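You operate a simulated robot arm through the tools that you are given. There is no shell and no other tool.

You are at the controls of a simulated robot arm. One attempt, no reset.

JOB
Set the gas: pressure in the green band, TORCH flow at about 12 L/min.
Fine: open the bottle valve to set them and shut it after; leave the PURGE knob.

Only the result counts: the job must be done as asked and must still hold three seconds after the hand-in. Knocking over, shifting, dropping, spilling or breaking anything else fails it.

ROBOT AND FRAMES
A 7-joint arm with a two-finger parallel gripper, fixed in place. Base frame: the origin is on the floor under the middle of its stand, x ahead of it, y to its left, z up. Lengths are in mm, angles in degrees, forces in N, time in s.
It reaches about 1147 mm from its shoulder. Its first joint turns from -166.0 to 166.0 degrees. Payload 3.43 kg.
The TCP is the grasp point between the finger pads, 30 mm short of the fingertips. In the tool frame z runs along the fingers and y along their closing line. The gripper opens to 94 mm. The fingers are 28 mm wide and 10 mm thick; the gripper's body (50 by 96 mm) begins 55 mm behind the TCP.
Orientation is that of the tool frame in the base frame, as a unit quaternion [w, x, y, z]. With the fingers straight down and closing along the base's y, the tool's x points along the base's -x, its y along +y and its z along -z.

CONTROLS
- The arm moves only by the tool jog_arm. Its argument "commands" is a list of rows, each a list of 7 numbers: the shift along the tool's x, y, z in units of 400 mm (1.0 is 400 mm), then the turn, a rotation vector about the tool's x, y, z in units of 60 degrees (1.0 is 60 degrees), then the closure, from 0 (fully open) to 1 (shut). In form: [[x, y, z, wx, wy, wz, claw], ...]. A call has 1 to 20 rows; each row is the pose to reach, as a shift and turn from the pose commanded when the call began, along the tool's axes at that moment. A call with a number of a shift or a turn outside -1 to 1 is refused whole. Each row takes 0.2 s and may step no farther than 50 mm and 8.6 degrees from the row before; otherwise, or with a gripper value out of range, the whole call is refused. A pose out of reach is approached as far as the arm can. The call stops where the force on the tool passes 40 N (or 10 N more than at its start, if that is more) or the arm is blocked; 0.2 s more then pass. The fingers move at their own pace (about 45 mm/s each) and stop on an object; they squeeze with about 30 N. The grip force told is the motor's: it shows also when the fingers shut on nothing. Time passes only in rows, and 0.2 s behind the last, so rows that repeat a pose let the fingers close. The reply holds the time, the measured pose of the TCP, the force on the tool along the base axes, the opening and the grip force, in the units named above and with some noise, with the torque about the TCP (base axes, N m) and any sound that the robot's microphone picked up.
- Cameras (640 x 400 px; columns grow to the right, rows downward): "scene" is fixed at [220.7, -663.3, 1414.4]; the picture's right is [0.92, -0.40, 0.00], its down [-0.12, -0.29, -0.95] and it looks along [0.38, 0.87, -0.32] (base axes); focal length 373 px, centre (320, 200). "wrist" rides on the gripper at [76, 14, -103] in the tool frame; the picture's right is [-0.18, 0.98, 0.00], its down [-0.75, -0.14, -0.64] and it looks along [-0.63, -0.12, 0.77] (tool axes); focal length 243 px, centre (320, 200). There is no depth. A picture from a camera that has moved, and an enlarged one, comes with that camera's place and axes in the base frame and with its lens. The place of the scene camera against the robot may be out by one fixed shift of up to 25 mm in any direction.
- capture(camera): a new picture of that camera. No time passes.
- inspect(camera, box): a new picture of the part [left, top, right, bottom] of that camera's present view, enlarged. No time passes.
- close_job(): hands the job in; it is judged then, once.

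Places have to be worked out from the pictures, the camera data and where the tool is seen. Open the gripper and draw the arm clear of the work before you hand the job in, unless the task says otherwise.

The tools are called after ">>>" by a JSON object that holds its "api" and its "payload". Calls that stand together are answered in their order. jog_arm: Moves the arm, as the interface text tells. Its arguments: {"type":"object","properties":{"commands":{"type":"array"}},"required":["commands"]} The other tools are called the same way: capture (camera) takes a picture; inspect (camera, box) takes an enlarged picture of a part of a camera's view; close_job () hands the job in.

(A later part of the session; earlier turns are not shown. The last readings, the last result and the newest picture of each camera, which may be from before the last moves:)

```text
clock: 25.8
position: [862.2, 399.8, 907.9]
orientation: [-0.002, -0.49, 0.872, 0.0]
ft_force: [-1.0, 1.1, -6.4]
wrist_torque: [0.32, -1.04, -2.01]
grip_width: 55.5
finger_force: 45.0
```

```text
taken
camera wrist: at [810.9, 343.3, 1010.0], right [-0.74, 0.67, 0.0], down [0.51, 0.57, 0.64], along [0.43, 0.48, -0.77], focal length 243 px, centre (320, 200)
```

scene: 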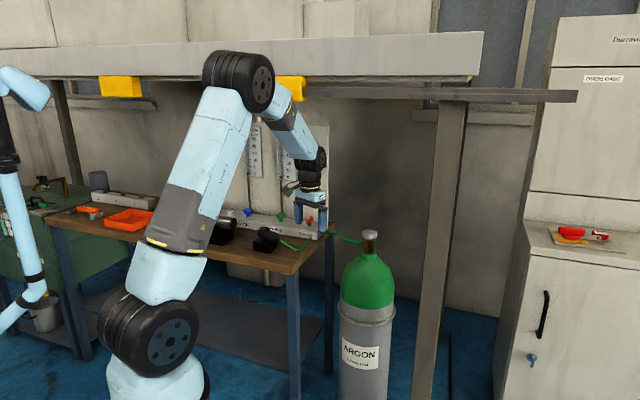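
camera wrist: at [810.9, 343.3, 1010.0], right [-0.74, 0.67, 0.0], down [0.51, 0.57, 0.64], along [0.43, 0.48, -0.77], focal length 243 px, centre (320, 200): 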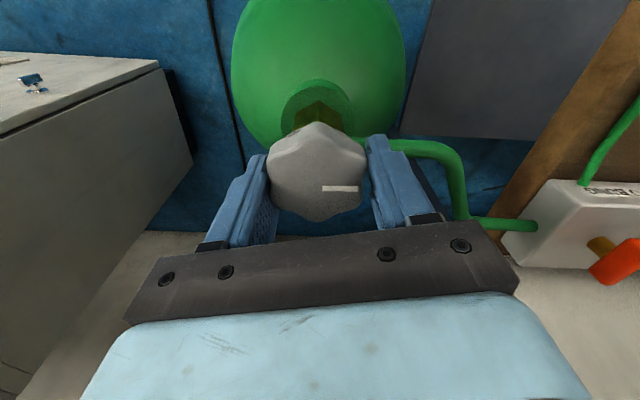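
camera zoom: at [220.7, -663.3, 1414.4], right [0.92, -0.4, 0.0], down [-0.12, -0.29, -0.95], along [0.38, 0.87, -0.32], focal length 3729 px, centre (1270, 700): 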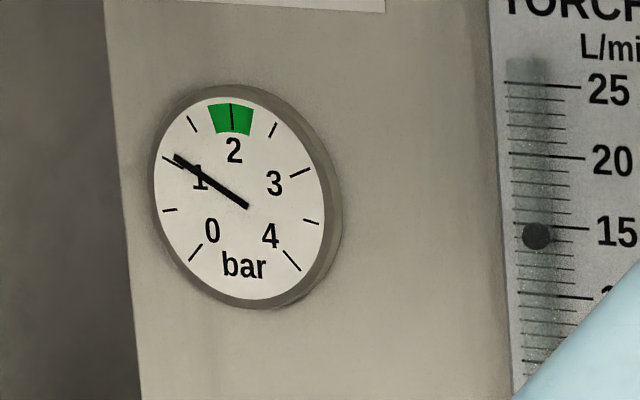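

The z-torque reached −2 N m and the wheel slipped slightly in the pads: it is at its fully-open stop, with the pressure still 1.1 bar. I relax the turn a little, open the fingers and rise clear.

>>> {"api": "jog_arm", "payload": {"commands": [[0, 0, 0, 0, 0, 0.08, 1], [0, 0, 0, 0, 0, 0.08, 0.5], [0, 0, 0, 0, 0, 0.08, 0], [0, 0, 0, 0, 0, 0.08, 0], [0, 0, 0, 0, 0, 0.08, 0], [0, 0, 0, 0, 0, 0.08, 0], [0, 0, -0.06, 0, 0, 0.08, 0], [0, 0, -0.14, 0, 0, 0.08, 0], [0, 0, -0.18, 0, 0, 0.08, 0], [0, 0, -0.18, 0, 0, 0.08, 0]]}}

>>> {"api": "capture", "payload": {"camera": "wrist"}}

>>> {"api": "inspect", "payload": {"camera": "wrist", "box": [480, 100, 640, 260]}}

```text
clock: 28.0
position: [862.5, 398.3, 980.6]
orientation: [-0.003, -0.452, 0.892, 0.0]
ft_force: [0.1, 0.3, 0.6]
wrist_torque: [-0.02, 0.0, 0.07]
grip_width: 94.1
finger_force: 0.2
```

```text
taken
camera wrist: at [805.3, 346.4, 1081.5], right [-0.68, 0.73, 0.0], down [0.56, 0.53, 0.64], along [0.46, 0.44, -0.77], focal length 243 px, centre (320, 200)
```

wrist: 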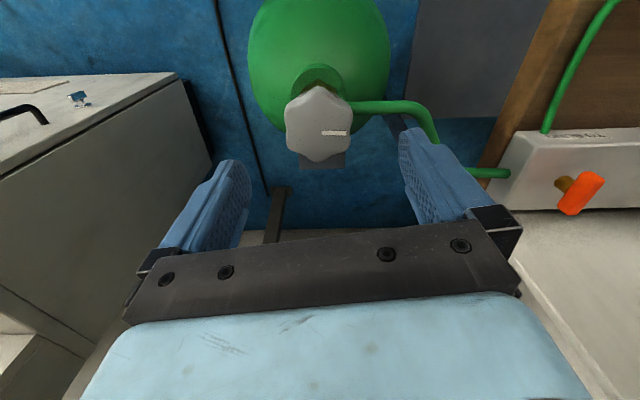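

```text
2.50 times, centred on (560, 180) of wrist
camera zoom: at [805.3, 346.4, 1081.5], right [-0.68, 0.73, 0.0], down [0.56, 0.53, 0.64], along [0.46, 0.44, -0.77], focal length 606 px, centre (-280, 250)
```

zoom: 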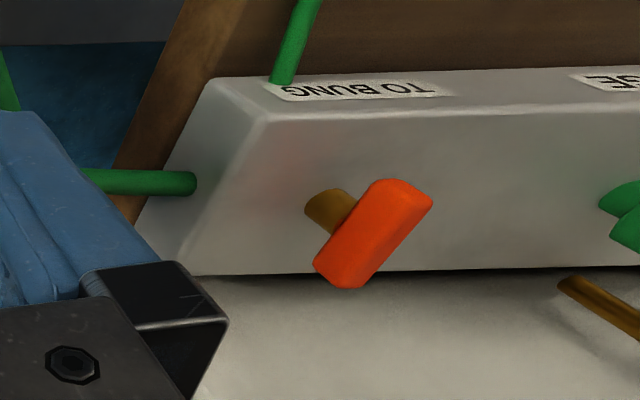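

The bottle valve is fully open. From both cameras (scene shift now worked out as about [−3, +18, +21]) the block top is at z≈857, the panel face lies along n≈1024 mm (az 44°), and the knob axes are only about 43 mm in front of it, with TORCH near [531, 855] and the regulator near [402, 966]. I travel left along the bench, low and clear of the panel.

>>> {"api": "jog_arm", "payload": {"commands": [[-0.02, 0.1, 0.0, 0, 0, 0, 0], [-0.04, 0.2, 0.01, 0, 0, 0.02, 0], [-0.054, 0.31, 0.03, 0, 0, 0.04, 0], [-0.054, 0.42, 0.05, 0, 0, 0.06, 0], [-0.054, 0.53, 0.06, 0, 0, 0.08, 0], [-0.054, 0.64, 0.06, 0, 0, 0.1, 0], [-0.054, 0.75, 0.06, 0, 0, 0.13, 0], [-0.054, 0.86, 0.06, 0, 0, 0.15, 0], [-0.054, 0.86, 0.06, 0, 0, 0.155, 0]]}}

>>> {"api": "capture", "payload": {"camera": "wrist"}}

>>> {"api": "capture", "payload": {"camera": "scene"}}

```text
clock: 30.0
position: [597.7, 618.0, 955.7]
orientation: [-0.003, -0.378, 0.926, -0.001]
ft_force: [0.1, -0.1, 0.5]
wrist_torque: [0.0, -0.01, 0.03]
grip_width: 94.0
finger_force: 0.1
```

```text
taken
camera wrist: at [533.0, 576.5, 1057.0], right [-0.56, 0.83, 0.0], down [0.64, 0.43, 0.64], along [0.53, 0.35, -0.77], focal length 243 px, centre (320, 200)
```

wrist: 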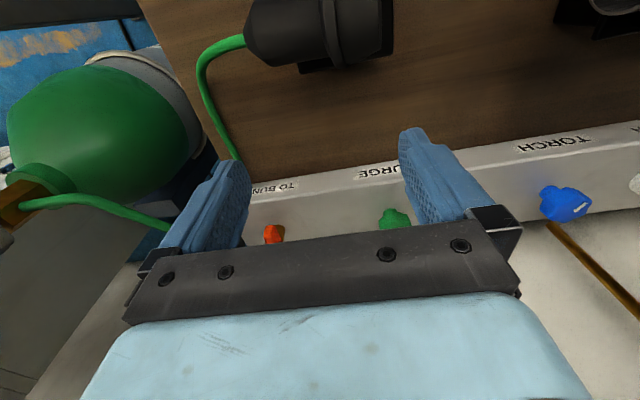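

```text
taken
```

scene: 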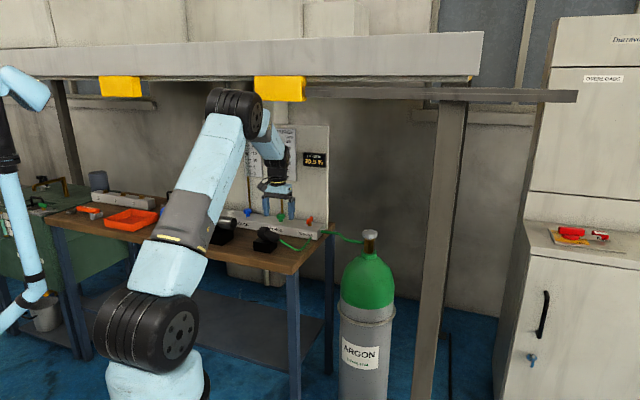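

The arm is clear, and the blue knob and manifold are in view. I enlarge this view to refine the block and knob positions.

>>> {"api": "inspect", "payload": {"camera": "wrist", "box": [500, 110, 640, 250]}}

>>> {"api": "inspect", "payload": {"camera": "scene", "box": [165, 180, 265, 250]}}

>>> {"api": "inspect", "payload": {"camera": "scene", "box": [200, 110, 330, 250]}}

```text
2.86 times, centred on (570, 180) of wrist
camera zoom: at [533.0, 576.5, 1057.0], right [-0.56, 0.83, 0.0], down [0.64, 0.43, 0.64], along [0.53, 0.35, -0.77], focal length 693 px, centre (-394, 257)
```

zoom: 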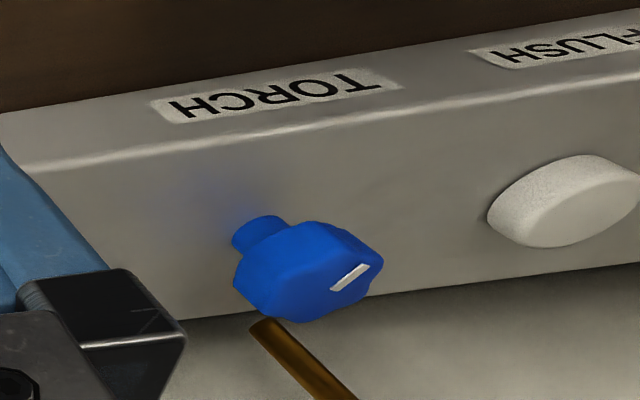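

```text
5.71 times, centred on (215, 215) of scene
camera zoom: at [220.7, -663.3, 1414.4], right [0.92, -0.4, 0.0], down [-0.12, -0.29, -0.95], along [0.38, 0.87, -0.32], focal length 2131 px, centre (920, 114)
```

zoom: 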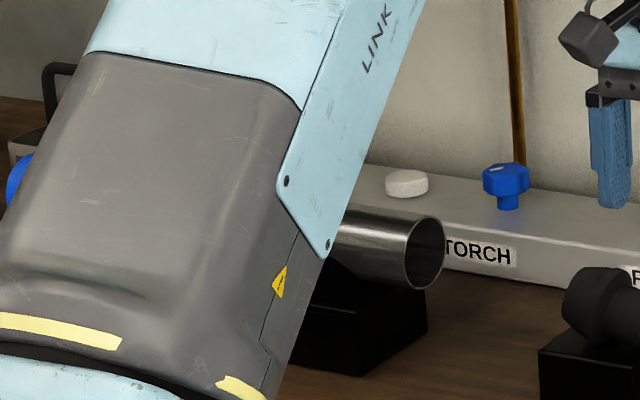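

```text
2.86 times, centred on (265, 180) of scene
camera zoom: at [220.7, -663.3, 1414.4], right [0.92, -0.4, 0.0], down [-0.12, -0.29, -0.95], along [0.38, 0.87, -0.32], focal length 1065 px, centre (477, 257)
```

zoom: 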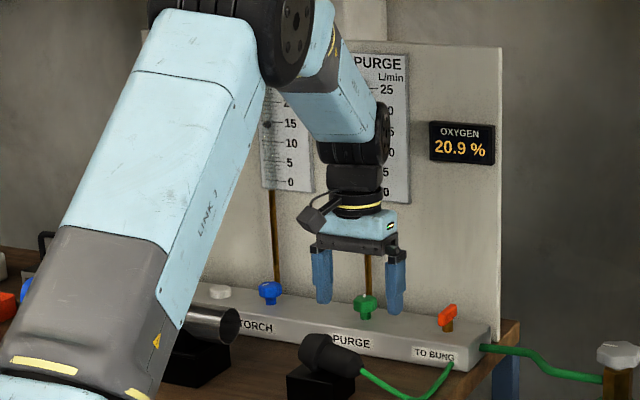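

Consistent: blue stem at about [531, 858], block top z≈855, panel face at n≈1024, its normal at az 44.9°. I move on left toward a look position at [355, 919, 980] while tilting the tool back 20° so the wrist stays off the panel.

>>> {"api": "jog_arm", "payload": {"commands": [[-0.01, 0.107, -0.01, 0, -0.037, -0.001, 0], [-0.02, 0.214, -0.02, 0, -0.074, -0.002, 0], [-0.03, 0.32, -0.03, 0, -0.111, -0.003, 0], [-0.04, 0.427, -0.04, 0, -0.148, -0.004, 0], [-0.05, 0.534, -0.05, 0, -0.185, -0.005, 0], [-0.06, 0.641, -0.0625, 0, -0.222, -0.006, 0], [-0.07, 0.748, -0.0625, 0, -0.259, -0.007, 0], [-0.08, 0.855, -0.0625, 0, -0.296, -0.008, 0], [-0.0925, 0.961, -0.0625, 0, -0.333, -0.008, 0], [-0.0925, 0.961, -0.0625, 0, -0.333, -0.008, 0]]}}

>>> {"api": "capture", "payload": {"camera": "wrist"}}

>>> {"api": "capture", "payload": {"camera": "scene"}}

```text
clock: 32.2
position: [355.6, 918.6, 979.5]
orientation: [0.158, -0.378, 0.91, 0.065]
ft_force: [0.4, -0.7, 0.9]
wrist_torque: [0.0, 0.0, -0.01]
grip_width: 94.2
finger_force: 0.0
```

```text
taken
camera wrist: at [269.4, 854.2, 1048.7], right [-0.57, 0.82, 0.06], down [0.45, 0.25, 0.86], along [0.69, 0.52, -0.51], focal length 243 px, centre (320, 200)
```

wrist: 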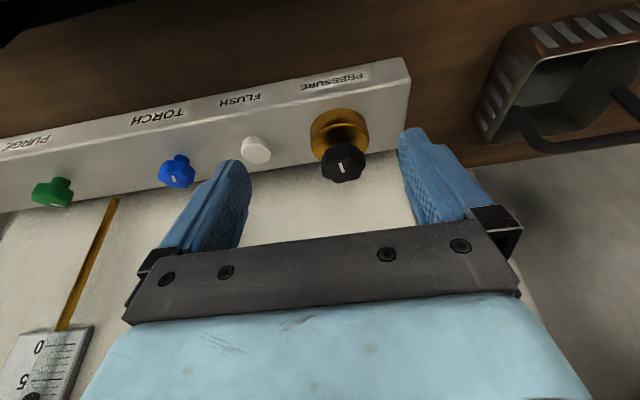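

```text
taken
```

scene: 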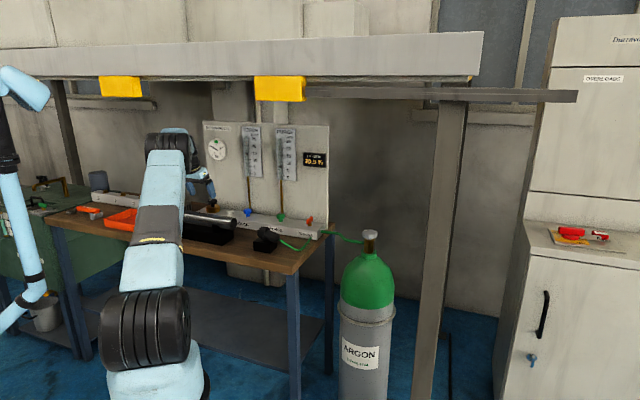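

Excellent view: PRESSURE, FLUSH, TORCH, PURGE in a row, and both gauges are visible to the scene camera from this pose. I enlarge the regulator and the gauges.

>>> {"api": "inspect", "payload": {"camera": "wrist", "box": [290, 90, 400, 200]}}

>>> {"api": "inspect", "payload": {"camera": "scene", "box": [195, 115, 335, 195]}}

>>> {"api": "inspect", "payload": {"camera": "scene", "box": [170, 150, 260, 240]}}

```text
3.64 times, centred on (345, 145) of wrist
camera zoom: at [269.4, 854.2, 1048.7], right [-0.57, 0.82, 0.06], down [0.45, 0.25, 0.86], along [0.69, 0.52, -0.51], focal length 882 px, centre (229, 400)
```

zoom: 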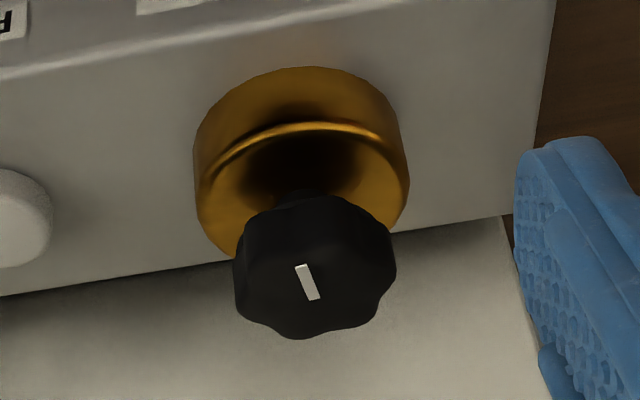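

```text
4.57 times, centred on (265, 155) of scene
camera zoom: at [220.7, -663.3, 1414.4], right [0.92, -0.4, 0.0], down [-0.12, -0.29, -0.95], along [0.38, 0.87, -0.32], focal length 1705 px, centre (571, 406)
```

zoom: 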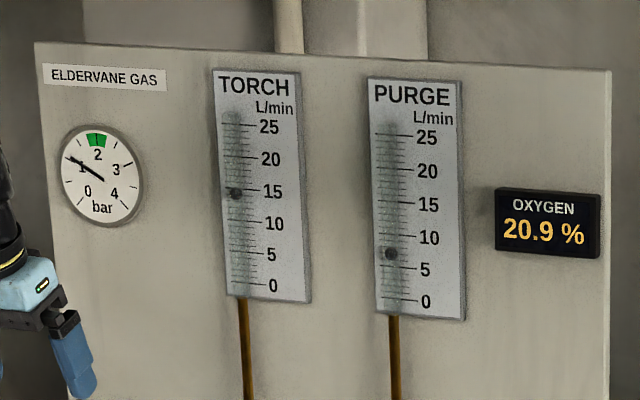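

```text
4.44 times, centred on (215, 195) of scene
camera zoom: at [220.7, -663.3, 1414.4], right [0.92, -0.4, 0.0], down [-0.12, -0.29, -0.95], along [0.38, 0.87, -0.32], focal length 1657 px, centre (787, 222)
```

zoom: 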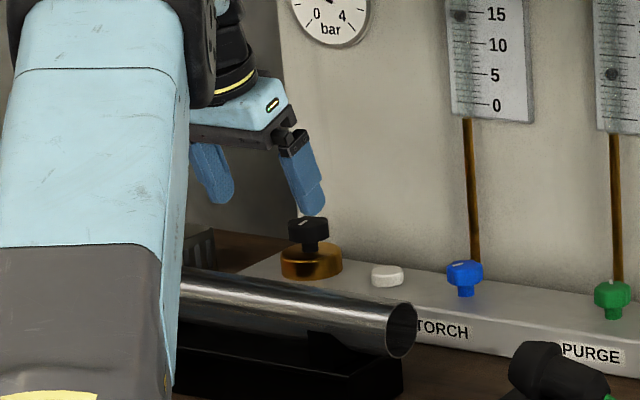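

Pressure is about 1.1 bar, TORCH about 14.5, PURGE about 7. The regulator knob's top centre triangulates to about [406, 988, 904], about 44 mm across. I move over it, still high, for a closer check.

>>> {"api": "jog_arm", "payload": {"commands": [[-0.0935, 0.017, 0.0335, 0, 0, 0, 0], [-0.187, 0.0335, 0.067, 0, 0, 0, 0], [-0.162, 0.0335, 0.138, 0, 0, 0, 0], [-0.162, 0.0335, 0.138, 0, 0, 0, 0]]}}

>>> {"api": "capture", "payload": {"camera": "wrist"}}

>>> {"api": "inspect", "payload": {"camera": "wrist", "box": [250, 70, 390, 200]}}

>>> {"api": "inspect", "payload": {"camera": "scene", "box": [170, 120, 260, 220]}}

```text
clock: 33.2
position: [398.3, 961.8, 949.1]
orientation: [0.158, -0.377, 0.91, 0.063]
ft_force: [0.6, 0.4, -0.1]
wrist_torque: [-0.01, -0.01, 0.0]
grip_width: 94.1
finger_force: 0.2
out of reach, approached as far as the arm can: row 2, 3, 4
```

```text
taken
camera wrist: at [311.4, 898.6, 1018.7], right [-0.57, 0.82, 0.06], down [0.45, 0.25, 0.86], along [0.69, 0.52, -0.51], focal length 243 px, centre (320, 200)
```

wrist: 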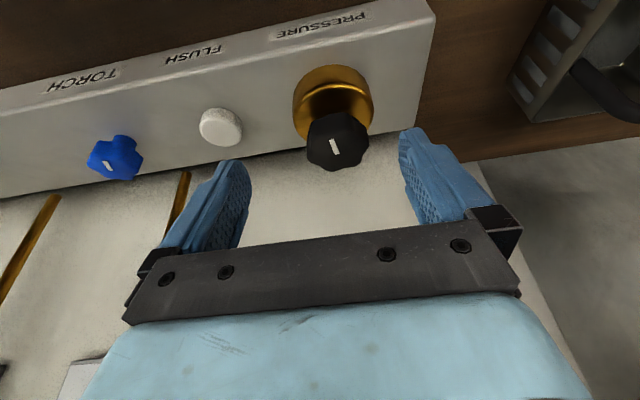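

```text
3.08 times, centred on (320, 135) of wrist
camera zoom: at [311.4, 898.6, 1018.7], right [-0.57, 0.82, 0.06], down [0.45, 0.25, 0.86], along [0.69, 0.52, -0.51], focal length 746 px, centre (320, 400)
```

zoom: 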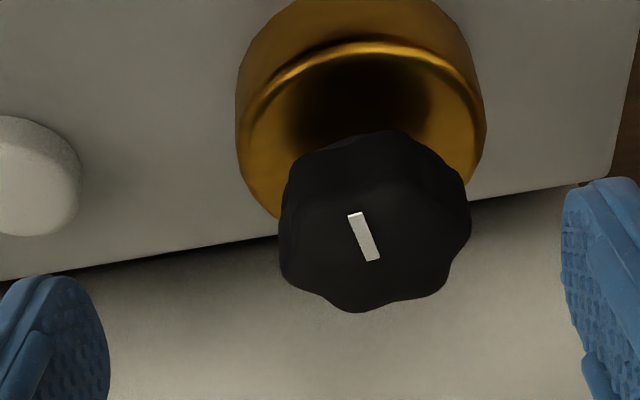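

```text
4.00 times, centred on (215, 170) of scene
camera zoom: at [220.7, -663.3, 1414.4], right [0.92, -0.4, 0.0], down [-0.12, -0.29, -0.95], along [0.38, 0.87, -0.32], focal length 1492 px, centre (740, 320)
```

zoom: 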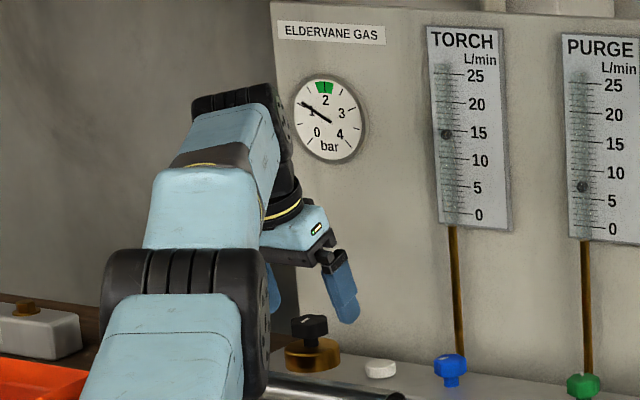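

The arm is at its reach limit here ([398, 962] instead of [402, 984]), so I need more back-tilt and a yaw toward the radial direction. I back off 50 mm, rise, and increase the tilt to 30°.

>>> {"api": "jog_arm", "payload": {"commands": [[0.05, 0, -0.045, 0, 0, 0, 0], [0.101, 0, -0.089, 0, 0, 0, 0], [0.101, 0, -0.089, 0, -0.083, 0, 0], [0.101, 0, -0.089, 0, -0.167, 0, 0], [0.101, 0, -0.089, 0, -0.167, 0, 0]]}}

```text
clock: 34.4
position: [362.7, 925.3, 969.3]
orientation: [0.237, -0.37, 0.893, 0.097]
ft_force: [0.3, -0.3, 0.5]
wrist_torque: [0.04, 0.0, -0.02]
grip_width: 94.0
finger_force: 0.1
```

The commanded pose is re-based on the measured one, good. Now I swing the lean direction 40° toward the radial direction (az 85°) and move above the regulator knob at z 950.

>>> {"api": "jog_arm", "payload": {"commands": [[-0.025, 0.0042, 0.0253, -0.066, 0, -0.1158, 0], [-0.05, 0.0083, 0.0507, -0.132, 0, -0.2316, 0], [-0.075, 0.0125, 0.076, -0.198, 0, -0.3474, 0], [-0.1, 0.0166, 0.1014, -0.264, 0, -0.4632, 0], [-0.1248, 0.0208, 0.1267, -0.33, 0, -0.579, 0], [-0.1248, 0.0208, 0.1267, -0.33, 0, -0.579, 0]]}}

>>> {"api": "capture", "payload": {"camera": "wrist"}}

>>> {"api": "inspect", "payload": {"camera": "wrist", "box": [250, 70, 390, 200]}}

>>> {"api": "inspect", "payload": {"camera": "scene", "box": [160, 110, 270, 230]}}

```text
clock: 35.8
position: [405.2, 980.6, 948.8]
orientation: [0.189, -0.653, 0.713, 0.172]
ft_force: [0.1, 0.1, -0.3]
wrist_torque: [-0.04, 0.0, 0.04]
grip_width: 94.0
finger_force: 0.0
```

```text
taken
camera wrist: at [379.6, 867.0, 998.9], right [-0.97, 0.24, 0.09], down [0.17, 0.32, 0.93], along [0.2, 0.91, -0.35], focal length 243 px, centre (320, 200)
```

wrist: 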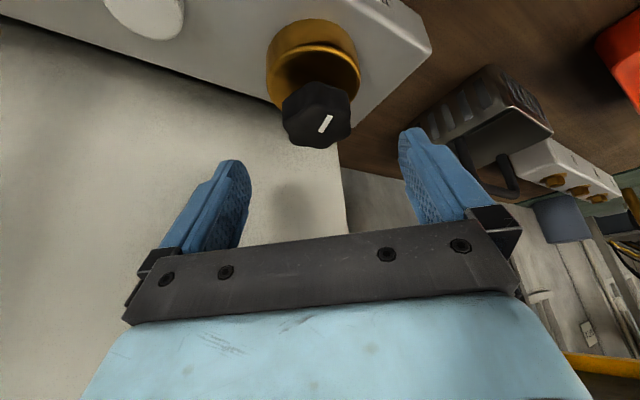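

```text
3.08 times, centred on (320, 135) of wrist
camera zoom: at [379.6, 867.0, 998.9], right [-0.97, 0.24, 0.09], down [0.17, 0.32, 0.93], along [0.2, 0.91, -0.35], focal length 746 px, centre (320, 400)
```

zoom: 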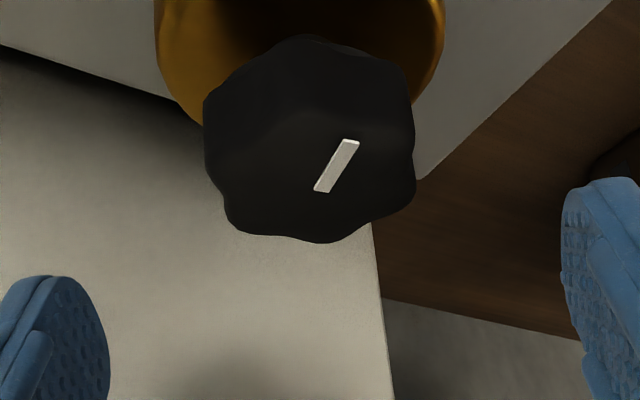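

```text
3.33 times, centred on (215, 170) of scene
camera zoom: at [220.7, -663.3, 1414.4], right [0.92, -0.4, 0.0], down [-0.12, -0.29, -0.95], along [0.38, 0.87, -0.32], focal length 1243 px, centre (670, 300)
```

zoom: 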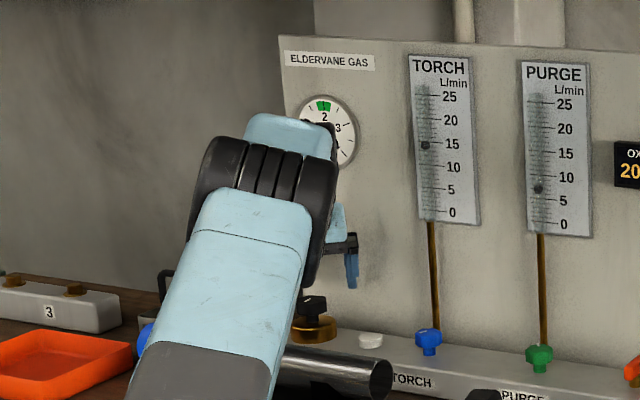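

The reach is fine in this pose, and with the gauge plate triangulated at n≈1049 the panel is further back than the block's rear edge, so there is room. The knob axis is refined to [404.5, 987.2], top z≈904. I pre-close the fingers to about 65 mm and lower to TCP z 910.

>>> {"api": "jog_arm", "payload": {"commands": [[0, 0, 0, 0, 0, 0, 0.3], [0.0, 0.0035, 0.0, 0, 0, 0, 0.3], [0.0174, 0.0035, 0.0273, 0, 0, 0, 0.3], [0.0348, 0.0035, 0.0547, 0, 0, 0, 0.3], [0.0522, 0.0035, 0.082, 0, 0, 0, 0.3], [0.0522, 0.0035, 0.082, 0, 0, 0, 0.3]]}}

>>> {"api": "capture", "payload": {"camera": "wrist"}}

>>> {"api": "inspect", "payload": {"camera": "scene", "box": [160, 150, 270, 230]}}

```text
clock: 37.2
position: [403.7, 980.8, 909.8]
orientation: [0.189, -0.653, 0.713, 0.172]
ft_force: [0.3, -0.3, 1.4]
wrist_torque: [-0.01, -0.02, -0.01]
grip_width: 65.9
finger_force: 0.0
```

```text
taken
camera wrist: at [378.3, 865.4, 959.7], right [-0.96, 0.25, 0.09], down [0.17, 0.32, 0.93], along [0.2, 0.91, -0.35], focal length 243 px, centre (320, 200)
```

wrist: 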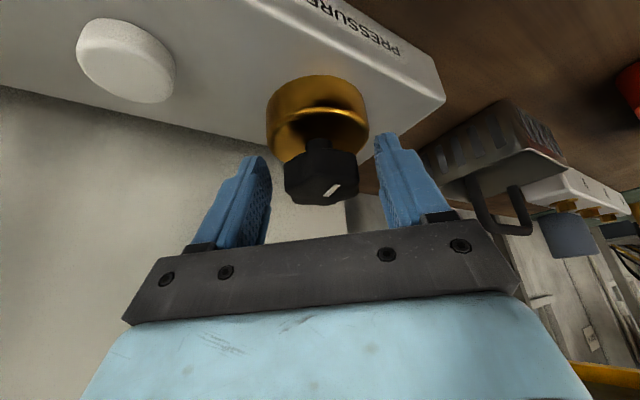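

```text
5.00 times, centred on (215, 190) of scene
camera zoom: at [220.7, -663.3, 1414.4], right [0.92, -0.4, 0.0], down [-0.12, -0.29, -0.95], along [0.38, 0.87, -0.32], focal length 1864 px, centre (845, 250)
```

zoom: 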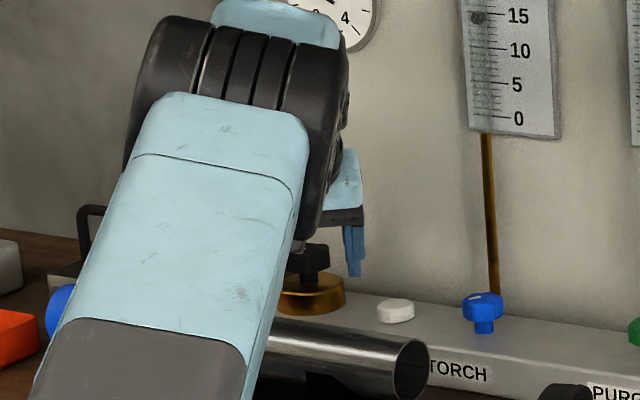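

The knob sits centred between the fingers. I close on it.

>>> {"api": "jog_arm", "payload": {"commands": [[0, 0, 0, 0, 0, 0, 0.6], [0, 0, 0, 0, 0, 0, 1], [0, 0, 0, 0, 0, 0, 1], [0, 0, 0, 0, 0, 0, 1]]}}

>>> {"api": "capture", "payload": {"camera": "wrist"}}

```text
clock: 38.2
position: [402.8, 980.0, 909.6]
orientation: [0.188, -0.654, 0.713, 0.172]
ft_force: [-10.2, -1.6, -2.3]
wrist_torque: [-0.02, 0.56, 0.03]
grip_width: 59.6
finger_force: 45.4
```

```text
taken
camera wrist: at [377.1, 865.6, 959.7], right [-0.97, 0.25, 0.09], down [0.17, 0.33, 0.93], along [0.2, 0.91, -0.36], focal length 243 px, centre (320, 200)
```

wrist: 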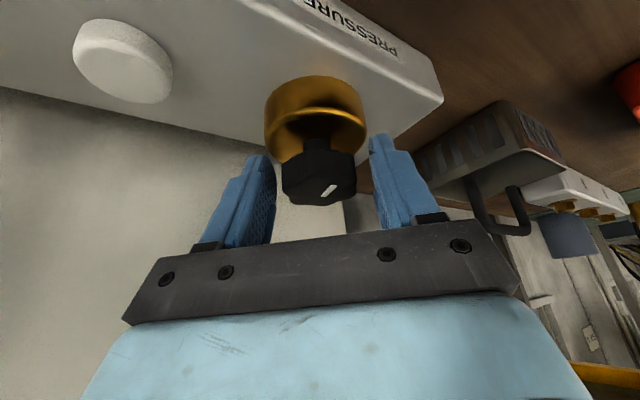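

The width of 59.6 mm shows the tips have caught the brass body below the knob, not the knob. I open, rise 9 mm to z 919, and close again.

>>> {"api": "jog_arm", "payload": {"commands": [[0, 0, 0, 0, 0, 0, 0.3], [0, 0, 0, 0, 0, 0, 0.2], [0, 0, 0, 0, 0, 0, 0.2], [-0.0056, 0, -0.01, 0, 0, 0, 0.2], [-0.0115, 0, -0.0205, 0, 0, 0, 0.2], [-0.0115, 0, -0.0205, 0, 0, 0, 0.2]]}}

>>> {"api": "capture", "payload": {"camera": "wrist"}}

```text
clock: 39.6
position: [402.3, 978.2, 920.4]
orientation: [0.19, -0.653, 0.713, 0.172]
ft_force: [0.5, 0.5, -0.6]
wrist_torque: [-0.02, 0.02, 0.0]
grip_width: 75.0
finger_force: 0.2
```

```text
taken
camera wrist: at [378.4, 864.0, 969.4], right [-0.96, 0.25, 0.09], down [0.17, 0.32, 0.93], along [0.2, 0.91, -0.35], focal length 243 px, centre (320, 200)
```

wrist: 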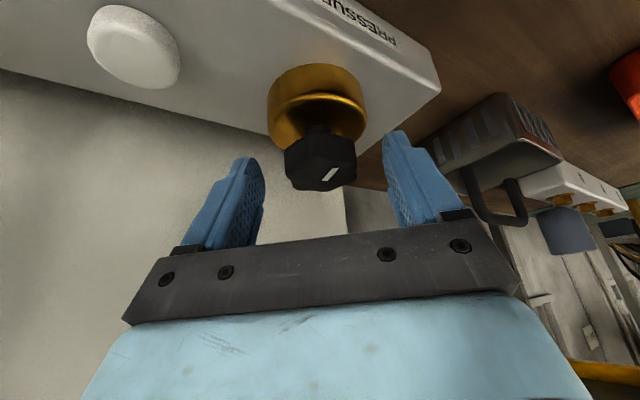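

Now the tips are above the brass body. I close on the knob.

>>> {"api": "jog_arm", "payload": {"commands": [[0, 0, 0, 0, 0, 0, 0.5], [0, 0, 0, 0, 0, 0, 0.8], [0, 0, 0, 0, 0, 0, 1], [0, 0, 0, 0, 0, 0, 1], [0, 0, 0, 0, 0, 0, 1]]}}

>>> {"api": "capture", "payload": {"camera": "wrist"}}

>>> {"api": "inspect", "payload": {"camera": "scene", "box": [160, 110, 270, 230]}}

```text
clock: 40.8
position: [402.4, 978.2, 918.8]
orientation: [0.189, -0.653, 0.713, 0.172]
ft_force: [-12.4, -8.5, 0.5]
wrist_torque: [-0.39, 0.61, 0.04]
grip_width: 37.4
finger_force: 44.0
```

```text
taken
camera wrist: at [376.9, 863.9, 969.3], right [-0.97, 0.25, 0.09], down [0.17, 0.33, 0.93], along [0.2, 0.91, -0.36], focal length 243 px, centre (320, 200)
```

wrist: 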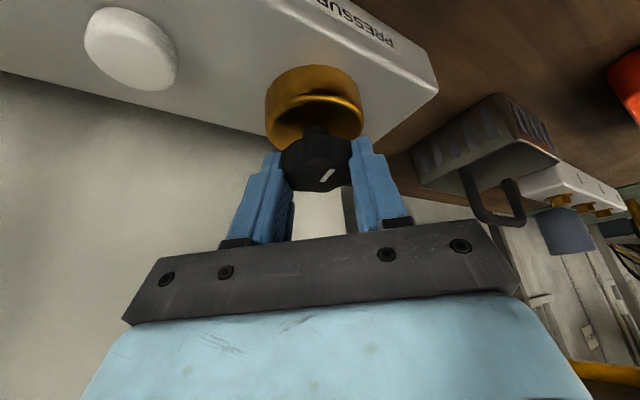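

```text
3.33 times, centred on (215, 170) of scene
camera zoom: at [220.7, -663.3, 1414.4], right [0.92, -0.4, 0.0], down [-0.12, -0.29, -0.95], along [0.38, 0.87, -0.32], focal length 1243 px, centre (670, 300)
```

zoom: 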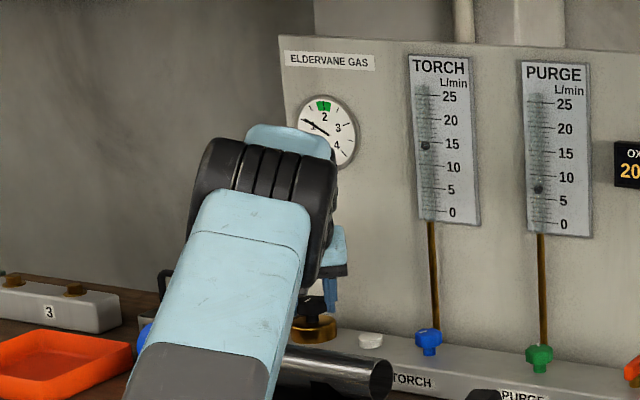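

The knob is now held (37.4 mm) and the gauge is just visible above the arm. I turn clockwise 24° about the knob's axis, easing the side load, and watch the gauge.

>>> {"api": "jog_arm", "payload": {"commands": [[0.0007, 0.0035, -0.0004, 0.0494, 0, 0.087, 1], [0.0004, 0.0059, -0.0002, 0.0988, 0, 0.1739, 1], [-0.0001, 0.0081, 0.0001, 0.1483, 0, 0.2609, 1], [-0.0009, 0.0103, 0.0005, 0.1977, 0, 0.3478, 1], [-0.0009, 0.0103, 0.0005, 0.1977, 0, 0.3478, 1]]}}

>>> {"api": "inspect", "payload": {"camera": "scene", "box": [195, 115, 335, 195]}}

>>> {"api": "capture", "payload": {"camera": "wrist"}}

```text
clock: 42.0
position: [400.3, 978.8, 919.0]
orientation: [0.222, -0.489, 0.833, 0.129]
ft_force: [0.1, 2.5, -1.7]
wrist_torque: [0.2, -0.38, -0.02]
grip_width: 37.3
finger_force: 45.2
```

```text
4.57 times, centred on (265, 155) of scene
camera zoom: at [220.7, -663.3, 1414.4], right [0.92, -0.4, 0.0], down [-0.12, -0.29, -0.95], along [0.38, 0.87, -0.32], focal length 1705 px, centre (571, 406)
```

zoom: 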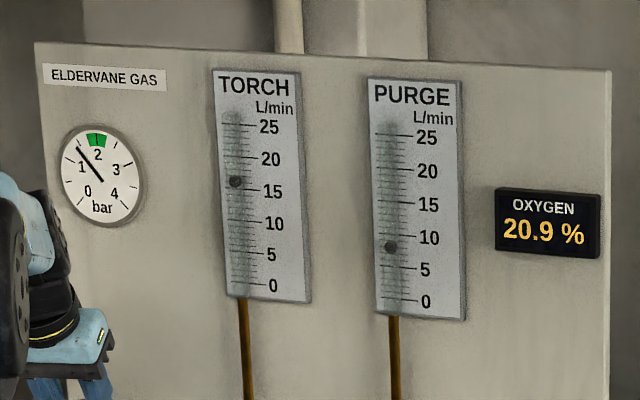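

```text
taken
camera wrist: at [329.7, 884.5, 969.1], right [-0.78, 0.62, 0.09], down [0.29, 0.23, 0.93], along [0.56, 0.75, -0.35], focal length 243 px, centre (320, 200)
```

wrist: 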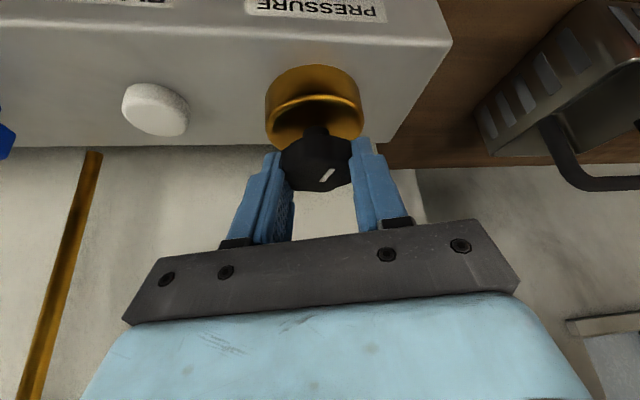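

Clockwise raises the pressure: now about 1.45 bar for 24°, and all gauges are in view. I turn another 24° clockwise.

>>> {"api": "jog_arm", "payload": {"commands": [[-0.0001, 0.0024, 0.0001, 0.0496, 0, 0.0866, 1], [-0.0004, 0.0047, 0.0002, 0.0992, 0, 0.1732, 1], [-0.001, 0.007, 0.0005, 0.1488, 0, 0.2598, 1], [-0.0017, 0.0092, 0.001, 0.1984, 0, 0.3464, 1], [-0.0017, 0.0092, 0.001, 0.1984, 0, 0.3464, 1]]}}

>>> {"api": "inspect", "payload": {"camera": "scene", "box": [205, 120, 305, 190]}}

>>> {"api": "capture", "payload": {"camera": "wrist"}}

```text
clock: 43.2
position: [398.4, 979.6, 920.4]
orientation: [0.243, -0.306, 0.917, 0.08]
ft_force: [7.1, -14.9, 5.4]
wrist_torque: [-0.84, -0.29, -0.08]
grip_width: 37.3
finger_force: 44.7
```

```text
5.71 times, centred on (255, 155) of scene
camera zoom: at [220.7, -663.3, 1414.4], right [0.92, -0.4, 0.0], down [-0.12, -0.29, -0.95], along [0.38, 0.87, -0.32], focal length 2131 px, centre (691, 457)
```

zoom: 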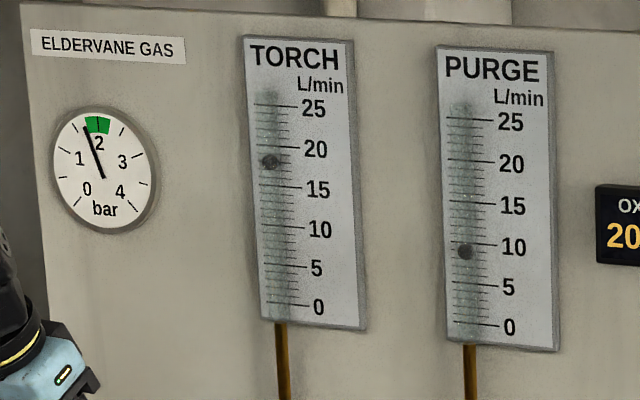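

```text
taken
camera wrist: at [295.3, 922.4, 969.0], right [-0.46, 0.88, 0.09], down [0.35, 0.09, 0.93], along [0.81, 0.46, -0.35], focal length 243 px, centre (320, 200)
```

wrist: 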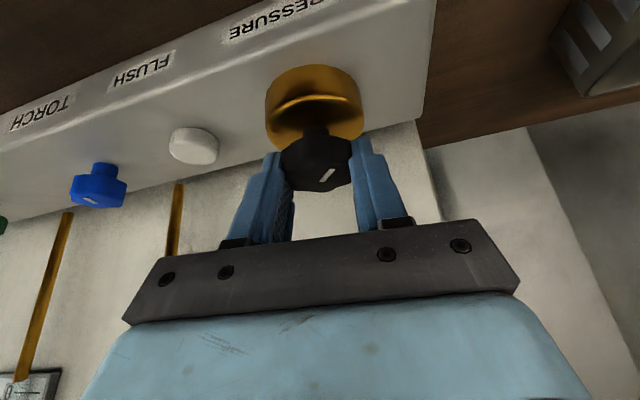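

Pressure is about 1.8 bar, at the lower edge of the green band (about 0.0146 bar per degree). I add about 10° more to come near 1.95.

>>> {"api": "jog_arm", "payload": {"commands": [[0.0002, 0.0006, -0.0001, 0.0412, 0, 0.0724, 1], [-0.0001, 0.0025, 0, 0.0824, 0, 0.1448, 1], [-0.0001, 0.0025, 0, 0.0824, 0, 0.1448, 1]]}}

>>> {"api": "inspect", "payload": {"camera": "scene", "box": [205, 120, 305, 190]}}

>>> {"api": "inspect", "payload": {"camera": "scene", "box": [208, 132, 236, 164]}}

```text
clock: 43.7
position: [398.5, 979.9, 919.1]
orientation: [0.25, -0.248, 0.933, 0.071]
ft_force: [8.0, 24.8, -11.0]
wrist_torque: [1.04, -1.01, 0.08]
grip_width: 37.6
finger_force: 45.1
out of reach, approached as far as the arm can: row 2
stopped in row 2: the force on the tool passed its limit at 65 N (the readings are from after the stop); the commanded pose is now the measured one
```

```text
5.71 times, centred on (255, 155) of scene
camera zoom: at [220.7, -663.3, 1414.4], right [0.92, -0.4, 0.0], down [-0.12, -0.29, -0.95], along [0.38, 0.87, -0.32], focal length 2131 px, centre (691, 457)
```

zoom: 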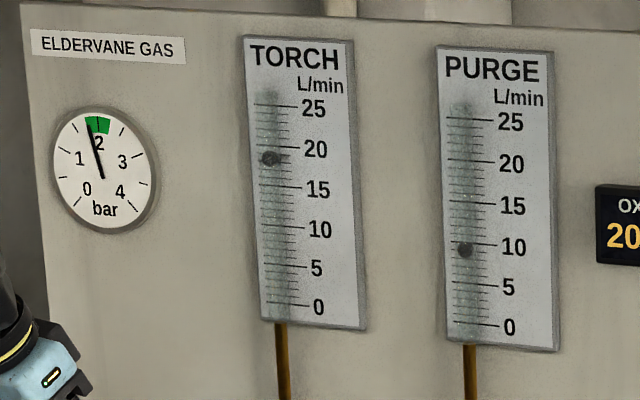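

```text
12.50 times, centred on (222, 148) of scene
camera zoom: at [220.7, -663.3, 1414.4], right [0.92, -0.4, 0.0], down [-0.12, -0.29, -0.95], along [0.38, 0.87, -0.32], focal length 4661 px, centre (1545, 850)
```

zoom: 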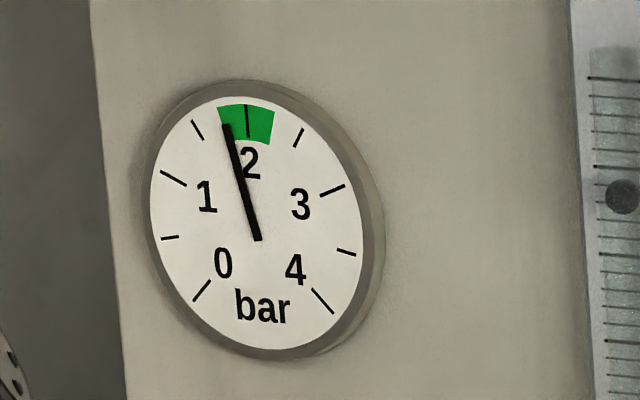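

The reach limit stopped the turn; the needle is just inside the low edge of green (about 1.82). I open the fingers, swing back 30° around the knob, and re-grip for the last bit.

>>> {"api": "jog_arm", "payload": {"commands": [[0, 0, 0, 0, 0, 0, 0.6], [0, 0, 0, 0, 0, 0, 0.3], [0, 0, 0, 0, 0, 0, 0.3], [0, 0, 0, 0, 0, 0, 0.3], [-0.0008, -0.0012, -0.0002, -0.0627, 0.001, -0.108, 0.3], [-0.0016, -0.0024, -0.0004, -0.1255, 0.0021, -0.216, 0.3], [-0.0024, -0.0036, -0.0006, -0.1882, 0.0031, -0.324, 0.3], [-0.0032, -0.0048, -0.0008, -0.2509, 0.0042, -0.432, 0.3], [-0.0032, -0.0048, -0.0008, -0.2509, 0.0042, -0.432, 0.3]]}}

>>> {"api": "capture", "payload": {"camera": "wrist"}}

>>> {"api": "inspect", "payload": {"camera": "scene", "box": [205, 120, 305, 190]}}

```text
clock: 45.7
position: [397.9, 976.7, 920.8]
orientation: [0.224, -0.483, 0.836, 0.134]
ft_force: [0.2, 0.1, -0.2]
wrist_torque: [0.01, -0.03, 0.0]
grip_width: 65.7
finger_force: 0.0
```

```text
taken
camera wrist: at [326.6, 884.1, 970.7], right [-0.77, 0.63, 0.1], down [0.29, 0.21, 0.93], along [0.57, 0.75, -0.35], focal length 243 px, centre (320, 200)
```

wrist: 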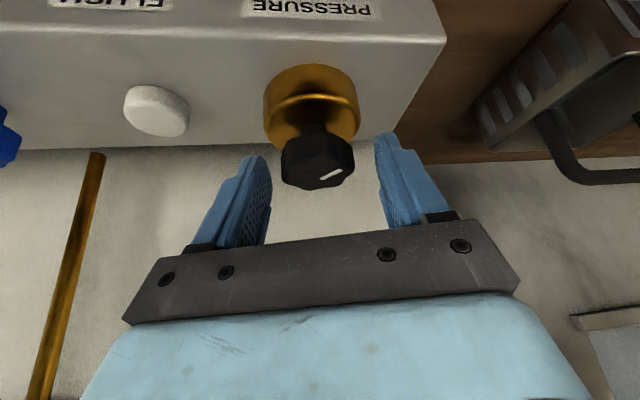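

```text
5.71 times, centred on (255, 155) of scene
camera zoom: at [220.7, -663.3, 1414.4], right [0.92, -0.4, 0.0], down [-0.12, -0.29, -0.95], along [0.38, 0.87, -0.32], focal length 2131 px, centre (691, 457)
```

zoom: 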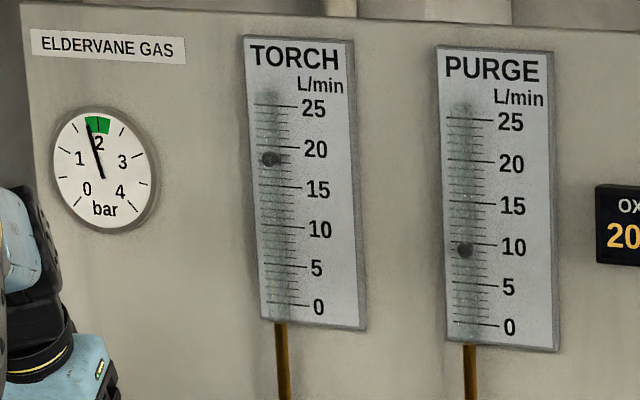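

Slightly short of the knob axis, so I shift about 3 mm toward it and close.

>>> {"api": "jog_arm", "payload": {"commands": [[-0.0064, -0.0027, 0.0037, 0, 0, 0, 0.3], [-0.0064, -0.0027, 0.0037, 0, 0, 0, 0.6], [-0.0064, -0.0027, 0.0037, 0, 0, 0, 0.9], [-0.0064, -0.0027, 0.0037, 0, 0, 0, 1], [-0.0064, -0.0027, 0.0037, 0, 0, 0, 1], [-0.0064, -0.0027, 0.0037, 0, 0, 0, 1]]}}

>>> {"api": "capture", "payload": {"camera": "wrist"}}

```text
clock: 47.1
position: [401.3, 980.0, 922.7]
orientation: [0.225, -0.481, 0.837, 0.132]
ft_force: [1.2, -1.8, 1.8]
wrist_torque: [-0.31, -0.46, 0.03]
grip_width: 43.0
finger_force: 45.3
```

```text
taken
camera wrist: at [329.4, 886.7, 971.5], right [-0.77, 0.63, 0.1], down [0.29, 0.21, 0.93], along [0.57, 0.75, -0.35], focal length 243 px, centre (320, 200)
```

wrist: 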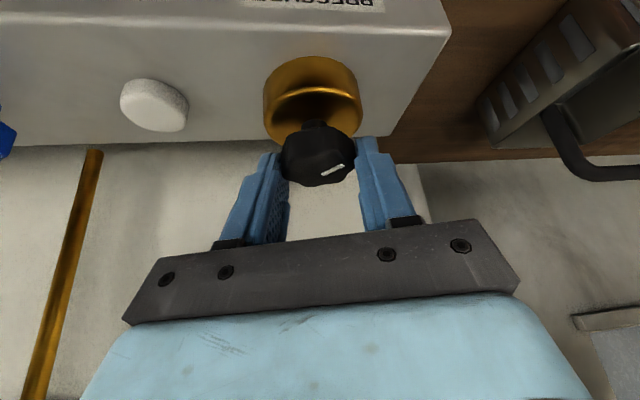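

Held across lobes (43 mm) with almost no side load. I turn 14° more clockwise.

>>> {"api": "jog_arm", "payload": {"commands": [[0, 0.0016, 0, 0.042, -0.0006, 0.072, 1], [-0.0002, 0.0032, 0.0001, 0.084, -0.0013, 0.144, 1], [-0.0005, 0.0044, 0.0003, 0.1176, -0.0018, 0.2017, 1], [-0.0005, 0.0044, 0.0003, 0.1176, -0.0018, 0.2017, 1]]}}

>>> {"api": "inspect", "payload": {"camera": "scene", "box": [208, 132, 236, 164]}}

>>> {"api": "inspect", "payload": {"camera": "scene", "box": [205, 120, 305, 190]}}

>>> {"api": "capture", "payload": {"camera": "wrist"}}

```text
clock: 48.1
position: [400.0, 979.5, 923.1]
orientation: [0.238, -0.375, 0.89, 0.104]
ft_force: [4.5, -18.0, -0.5]
wrist_torque: [-0.7, 0.0, -0.09]
grip_width: 43.1
finger_force: 45.4
```

```text
12.50 times, centred on (222, 148) of scene
camera zoom: at [220.7, -663.3, 1414.4], right [0.92, -0.4, 0.0], down [-0.12, -0.29, -0.95], along [0.38, 0.87, -0.32], focal length 4661 px, centre (1545, 850)
```

zoom: 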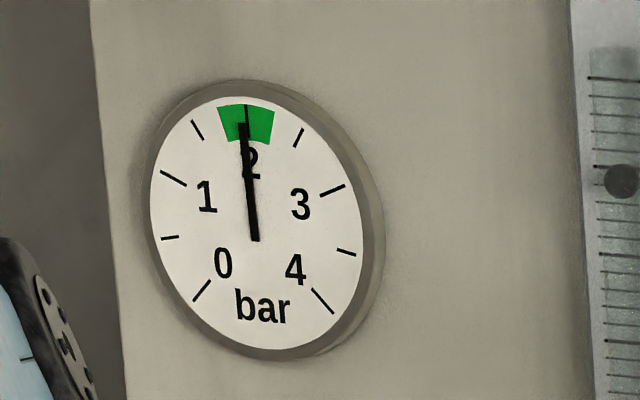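

```text
5.71 times, centred on (255, 155) of scene
camera zoom: at [220.7, -663.3, 1414.4], right [0.92, -0.4, 0.0], down [-0.12, -0.29, -0.95], along [0.38, 0.87, -0.32], focal length 2131 px, centre (691, 457)
```

zoom: 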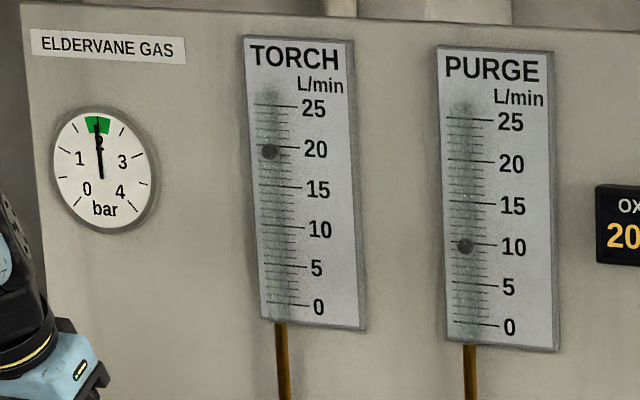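

```text
taken
camera wrist: at [307.7, 907.5, 971.6], right [-0.59, 0.8, 0.1], down [0.34, 0.13, 0.93], along [0.73, 0.59, -0.35], focal length 243 px, centre (320, 200)
```

wrist: 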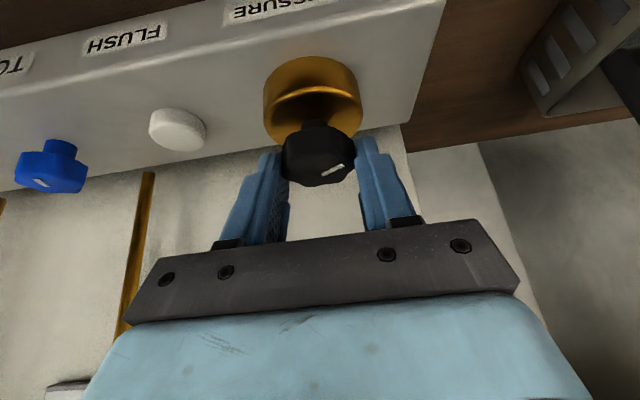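

The needle is at about 1.98 bar, mid green, with TORCH at about 19.7 and PURGE about 10. I ease the side load, open the fingers and rise off the regulator.

>>> {"api": "jog_arm", "payload": {"commands": [[0.0008, -0.0016, -0.0005, 0, 0, 0, 1], [0.0008, -0.0016, -0.0005, 0, 0, 0, 0.6], [0.0008, -0.0016, -0.0005, 0, 0, 0, 0.3], [0.0008, -0.0016, -0.0005, 0, 0, 0, 0.3], [0.0008, -0.0016, -0.0005, 0, 0, 0, 0.3], [-0.025, 0, -0.0433, 0, 0, 0, 0.3], [-0.05, 0, -0.0865, 0, 0, 0, 0.3], [-0.05, 0, -0.0865, 0, 0, 0, 0.3]]}}

>>> {"api": "inspect", "payload": {"camera": "scene", "box": [205, 120, 305, 190]}}

>>> {"api": "capture", "payload": {"camera": "wrist"}}

```text
clock: 49.9
position: [399.6, 981.3, 964.8]
orientation: [0.239, -0.376, 0.889, 0.105]
ft_force: [-0.5, 0.2, 0.1]
wrist_torque: [-0.01, -0.01, -0.01]
grip_width: 65.7
finger_force: 0.0
```

```text
5.71 times, centred on (255, 155) of scene
camera zoom: at [220.7, -663.3, 1414.4], right [0.92, -0.4, 0.0], down [-0.12, -0.29, -0.95], along [0.38, 0.87, -0.32], focal length 2131 px, centre (691, 457)
```

zoom: 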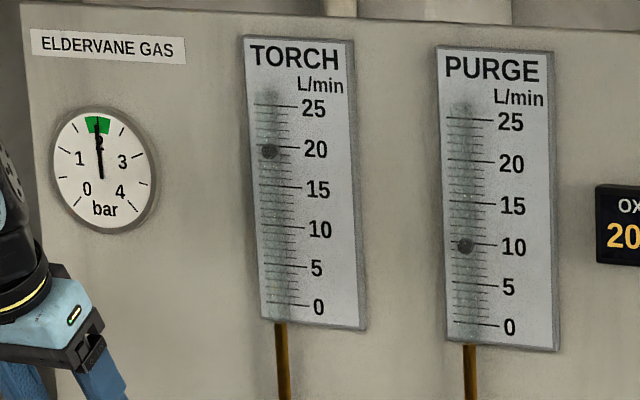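

```text
taken
camera wrist: at [307.4, 908.4, 1013.0], right [-0.59, 0.8, 0.1], down [0.33, 0.13, 0.93], along [0.73, 0.59, -0.35], focal length 243 px, centre (320, 200)
```

wrist: 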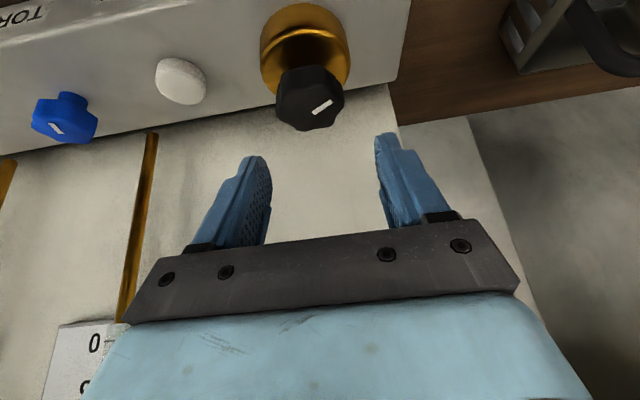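

Pressure still about 2.0 bar after release. I now move right along the panel to hover above the blue TORCH knob, leaning at az 75° to leave room for clockwise turning.

>>> {"api": "jog_arm", "payload": {"commands": [[0.005, -0.0922, 0.0049, -0.0502, 0.0007, -0.0865, 0.3], [0.0101, -0.1844, 0.0097, -0.1003, 0.0013, -0.1731, 0.3], [0.0152, -0.2766, 0.0146, -0.1505, 0.002, -0.2596, 0.3], [0.0202, -0.3688, 0.0194, -0.2006, 0.0026, -0.3462, 0.3], [0.0253, -0.461, 0.0243, -0.2508, 0.0033, -0.4327, 0.3], [0.0253, -0.461, 0.0243, -0.2508, 0.0033, -0.4327, 0.3]]}}

>>> {"api": "capture", "payload": {"camera": "wrist"}}

>>> {"api": "inspect", "payload": {"camera": "wrist", "box": [250, 70, 390, 200]}}

>>> {"api": "inspect", "payload": {"camera": "scene", "box": [195, 115, 335, 235]}}

```text
clock: 51.3
position: [529.5, 850.0, 949.9]
orientation: [0.203, -0.594, 0.761, 0.162]
ft_force: [0.4, -1.5, -0.1]
wrist_torque: [0.0, 0.01, -0.03]
grip_width: 65.6
finger_force: 0.0
```

```text
taken
camera wrist: at [486.4, 740.9, 998.1], right [-0.91, 0.39, 0.1], down [0.22, 0.28, 0.93], along [0.34, 0.88, -0.35], focal length 243 px, centre (320, 200)
```

wrist: 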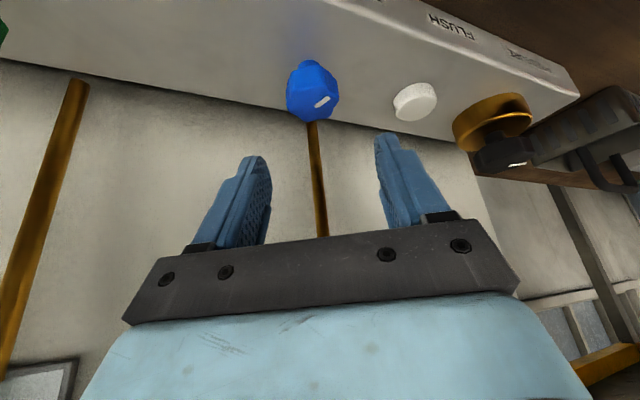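

```text
3.08 times, centred on (320, 135) of wrist
camera zoom: at [486.4, 740.9, 998.1], right [-0.91, 0.39, 0.1], down [0.22, 0.28, 0.93], along [0.34, 0.88, -0.35], focal length 746 px, centre (320, 400)
```

zoom: 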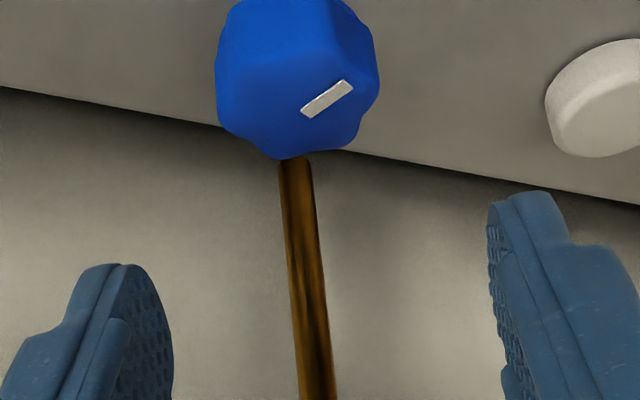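

```text
3.33 times, centred on (265, 175) of scene
camera zoom: at [220.7, -663.3, 1414.4], right [0.92, -0.4, 0.0], down [-0.12, -0.29, -0.95], along [0.38, 0.87, -0.32], focal length 1243 px, centre (503, 283)
```

zoom: 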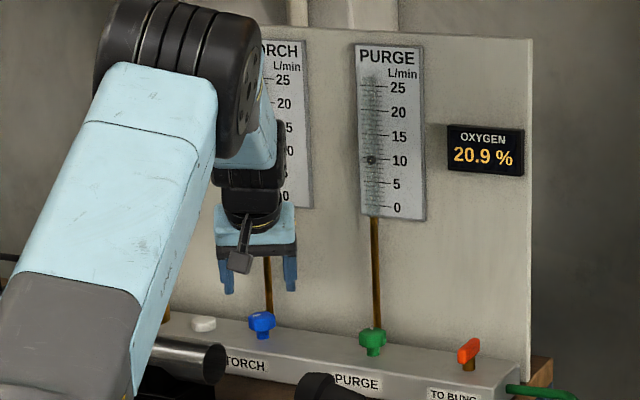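

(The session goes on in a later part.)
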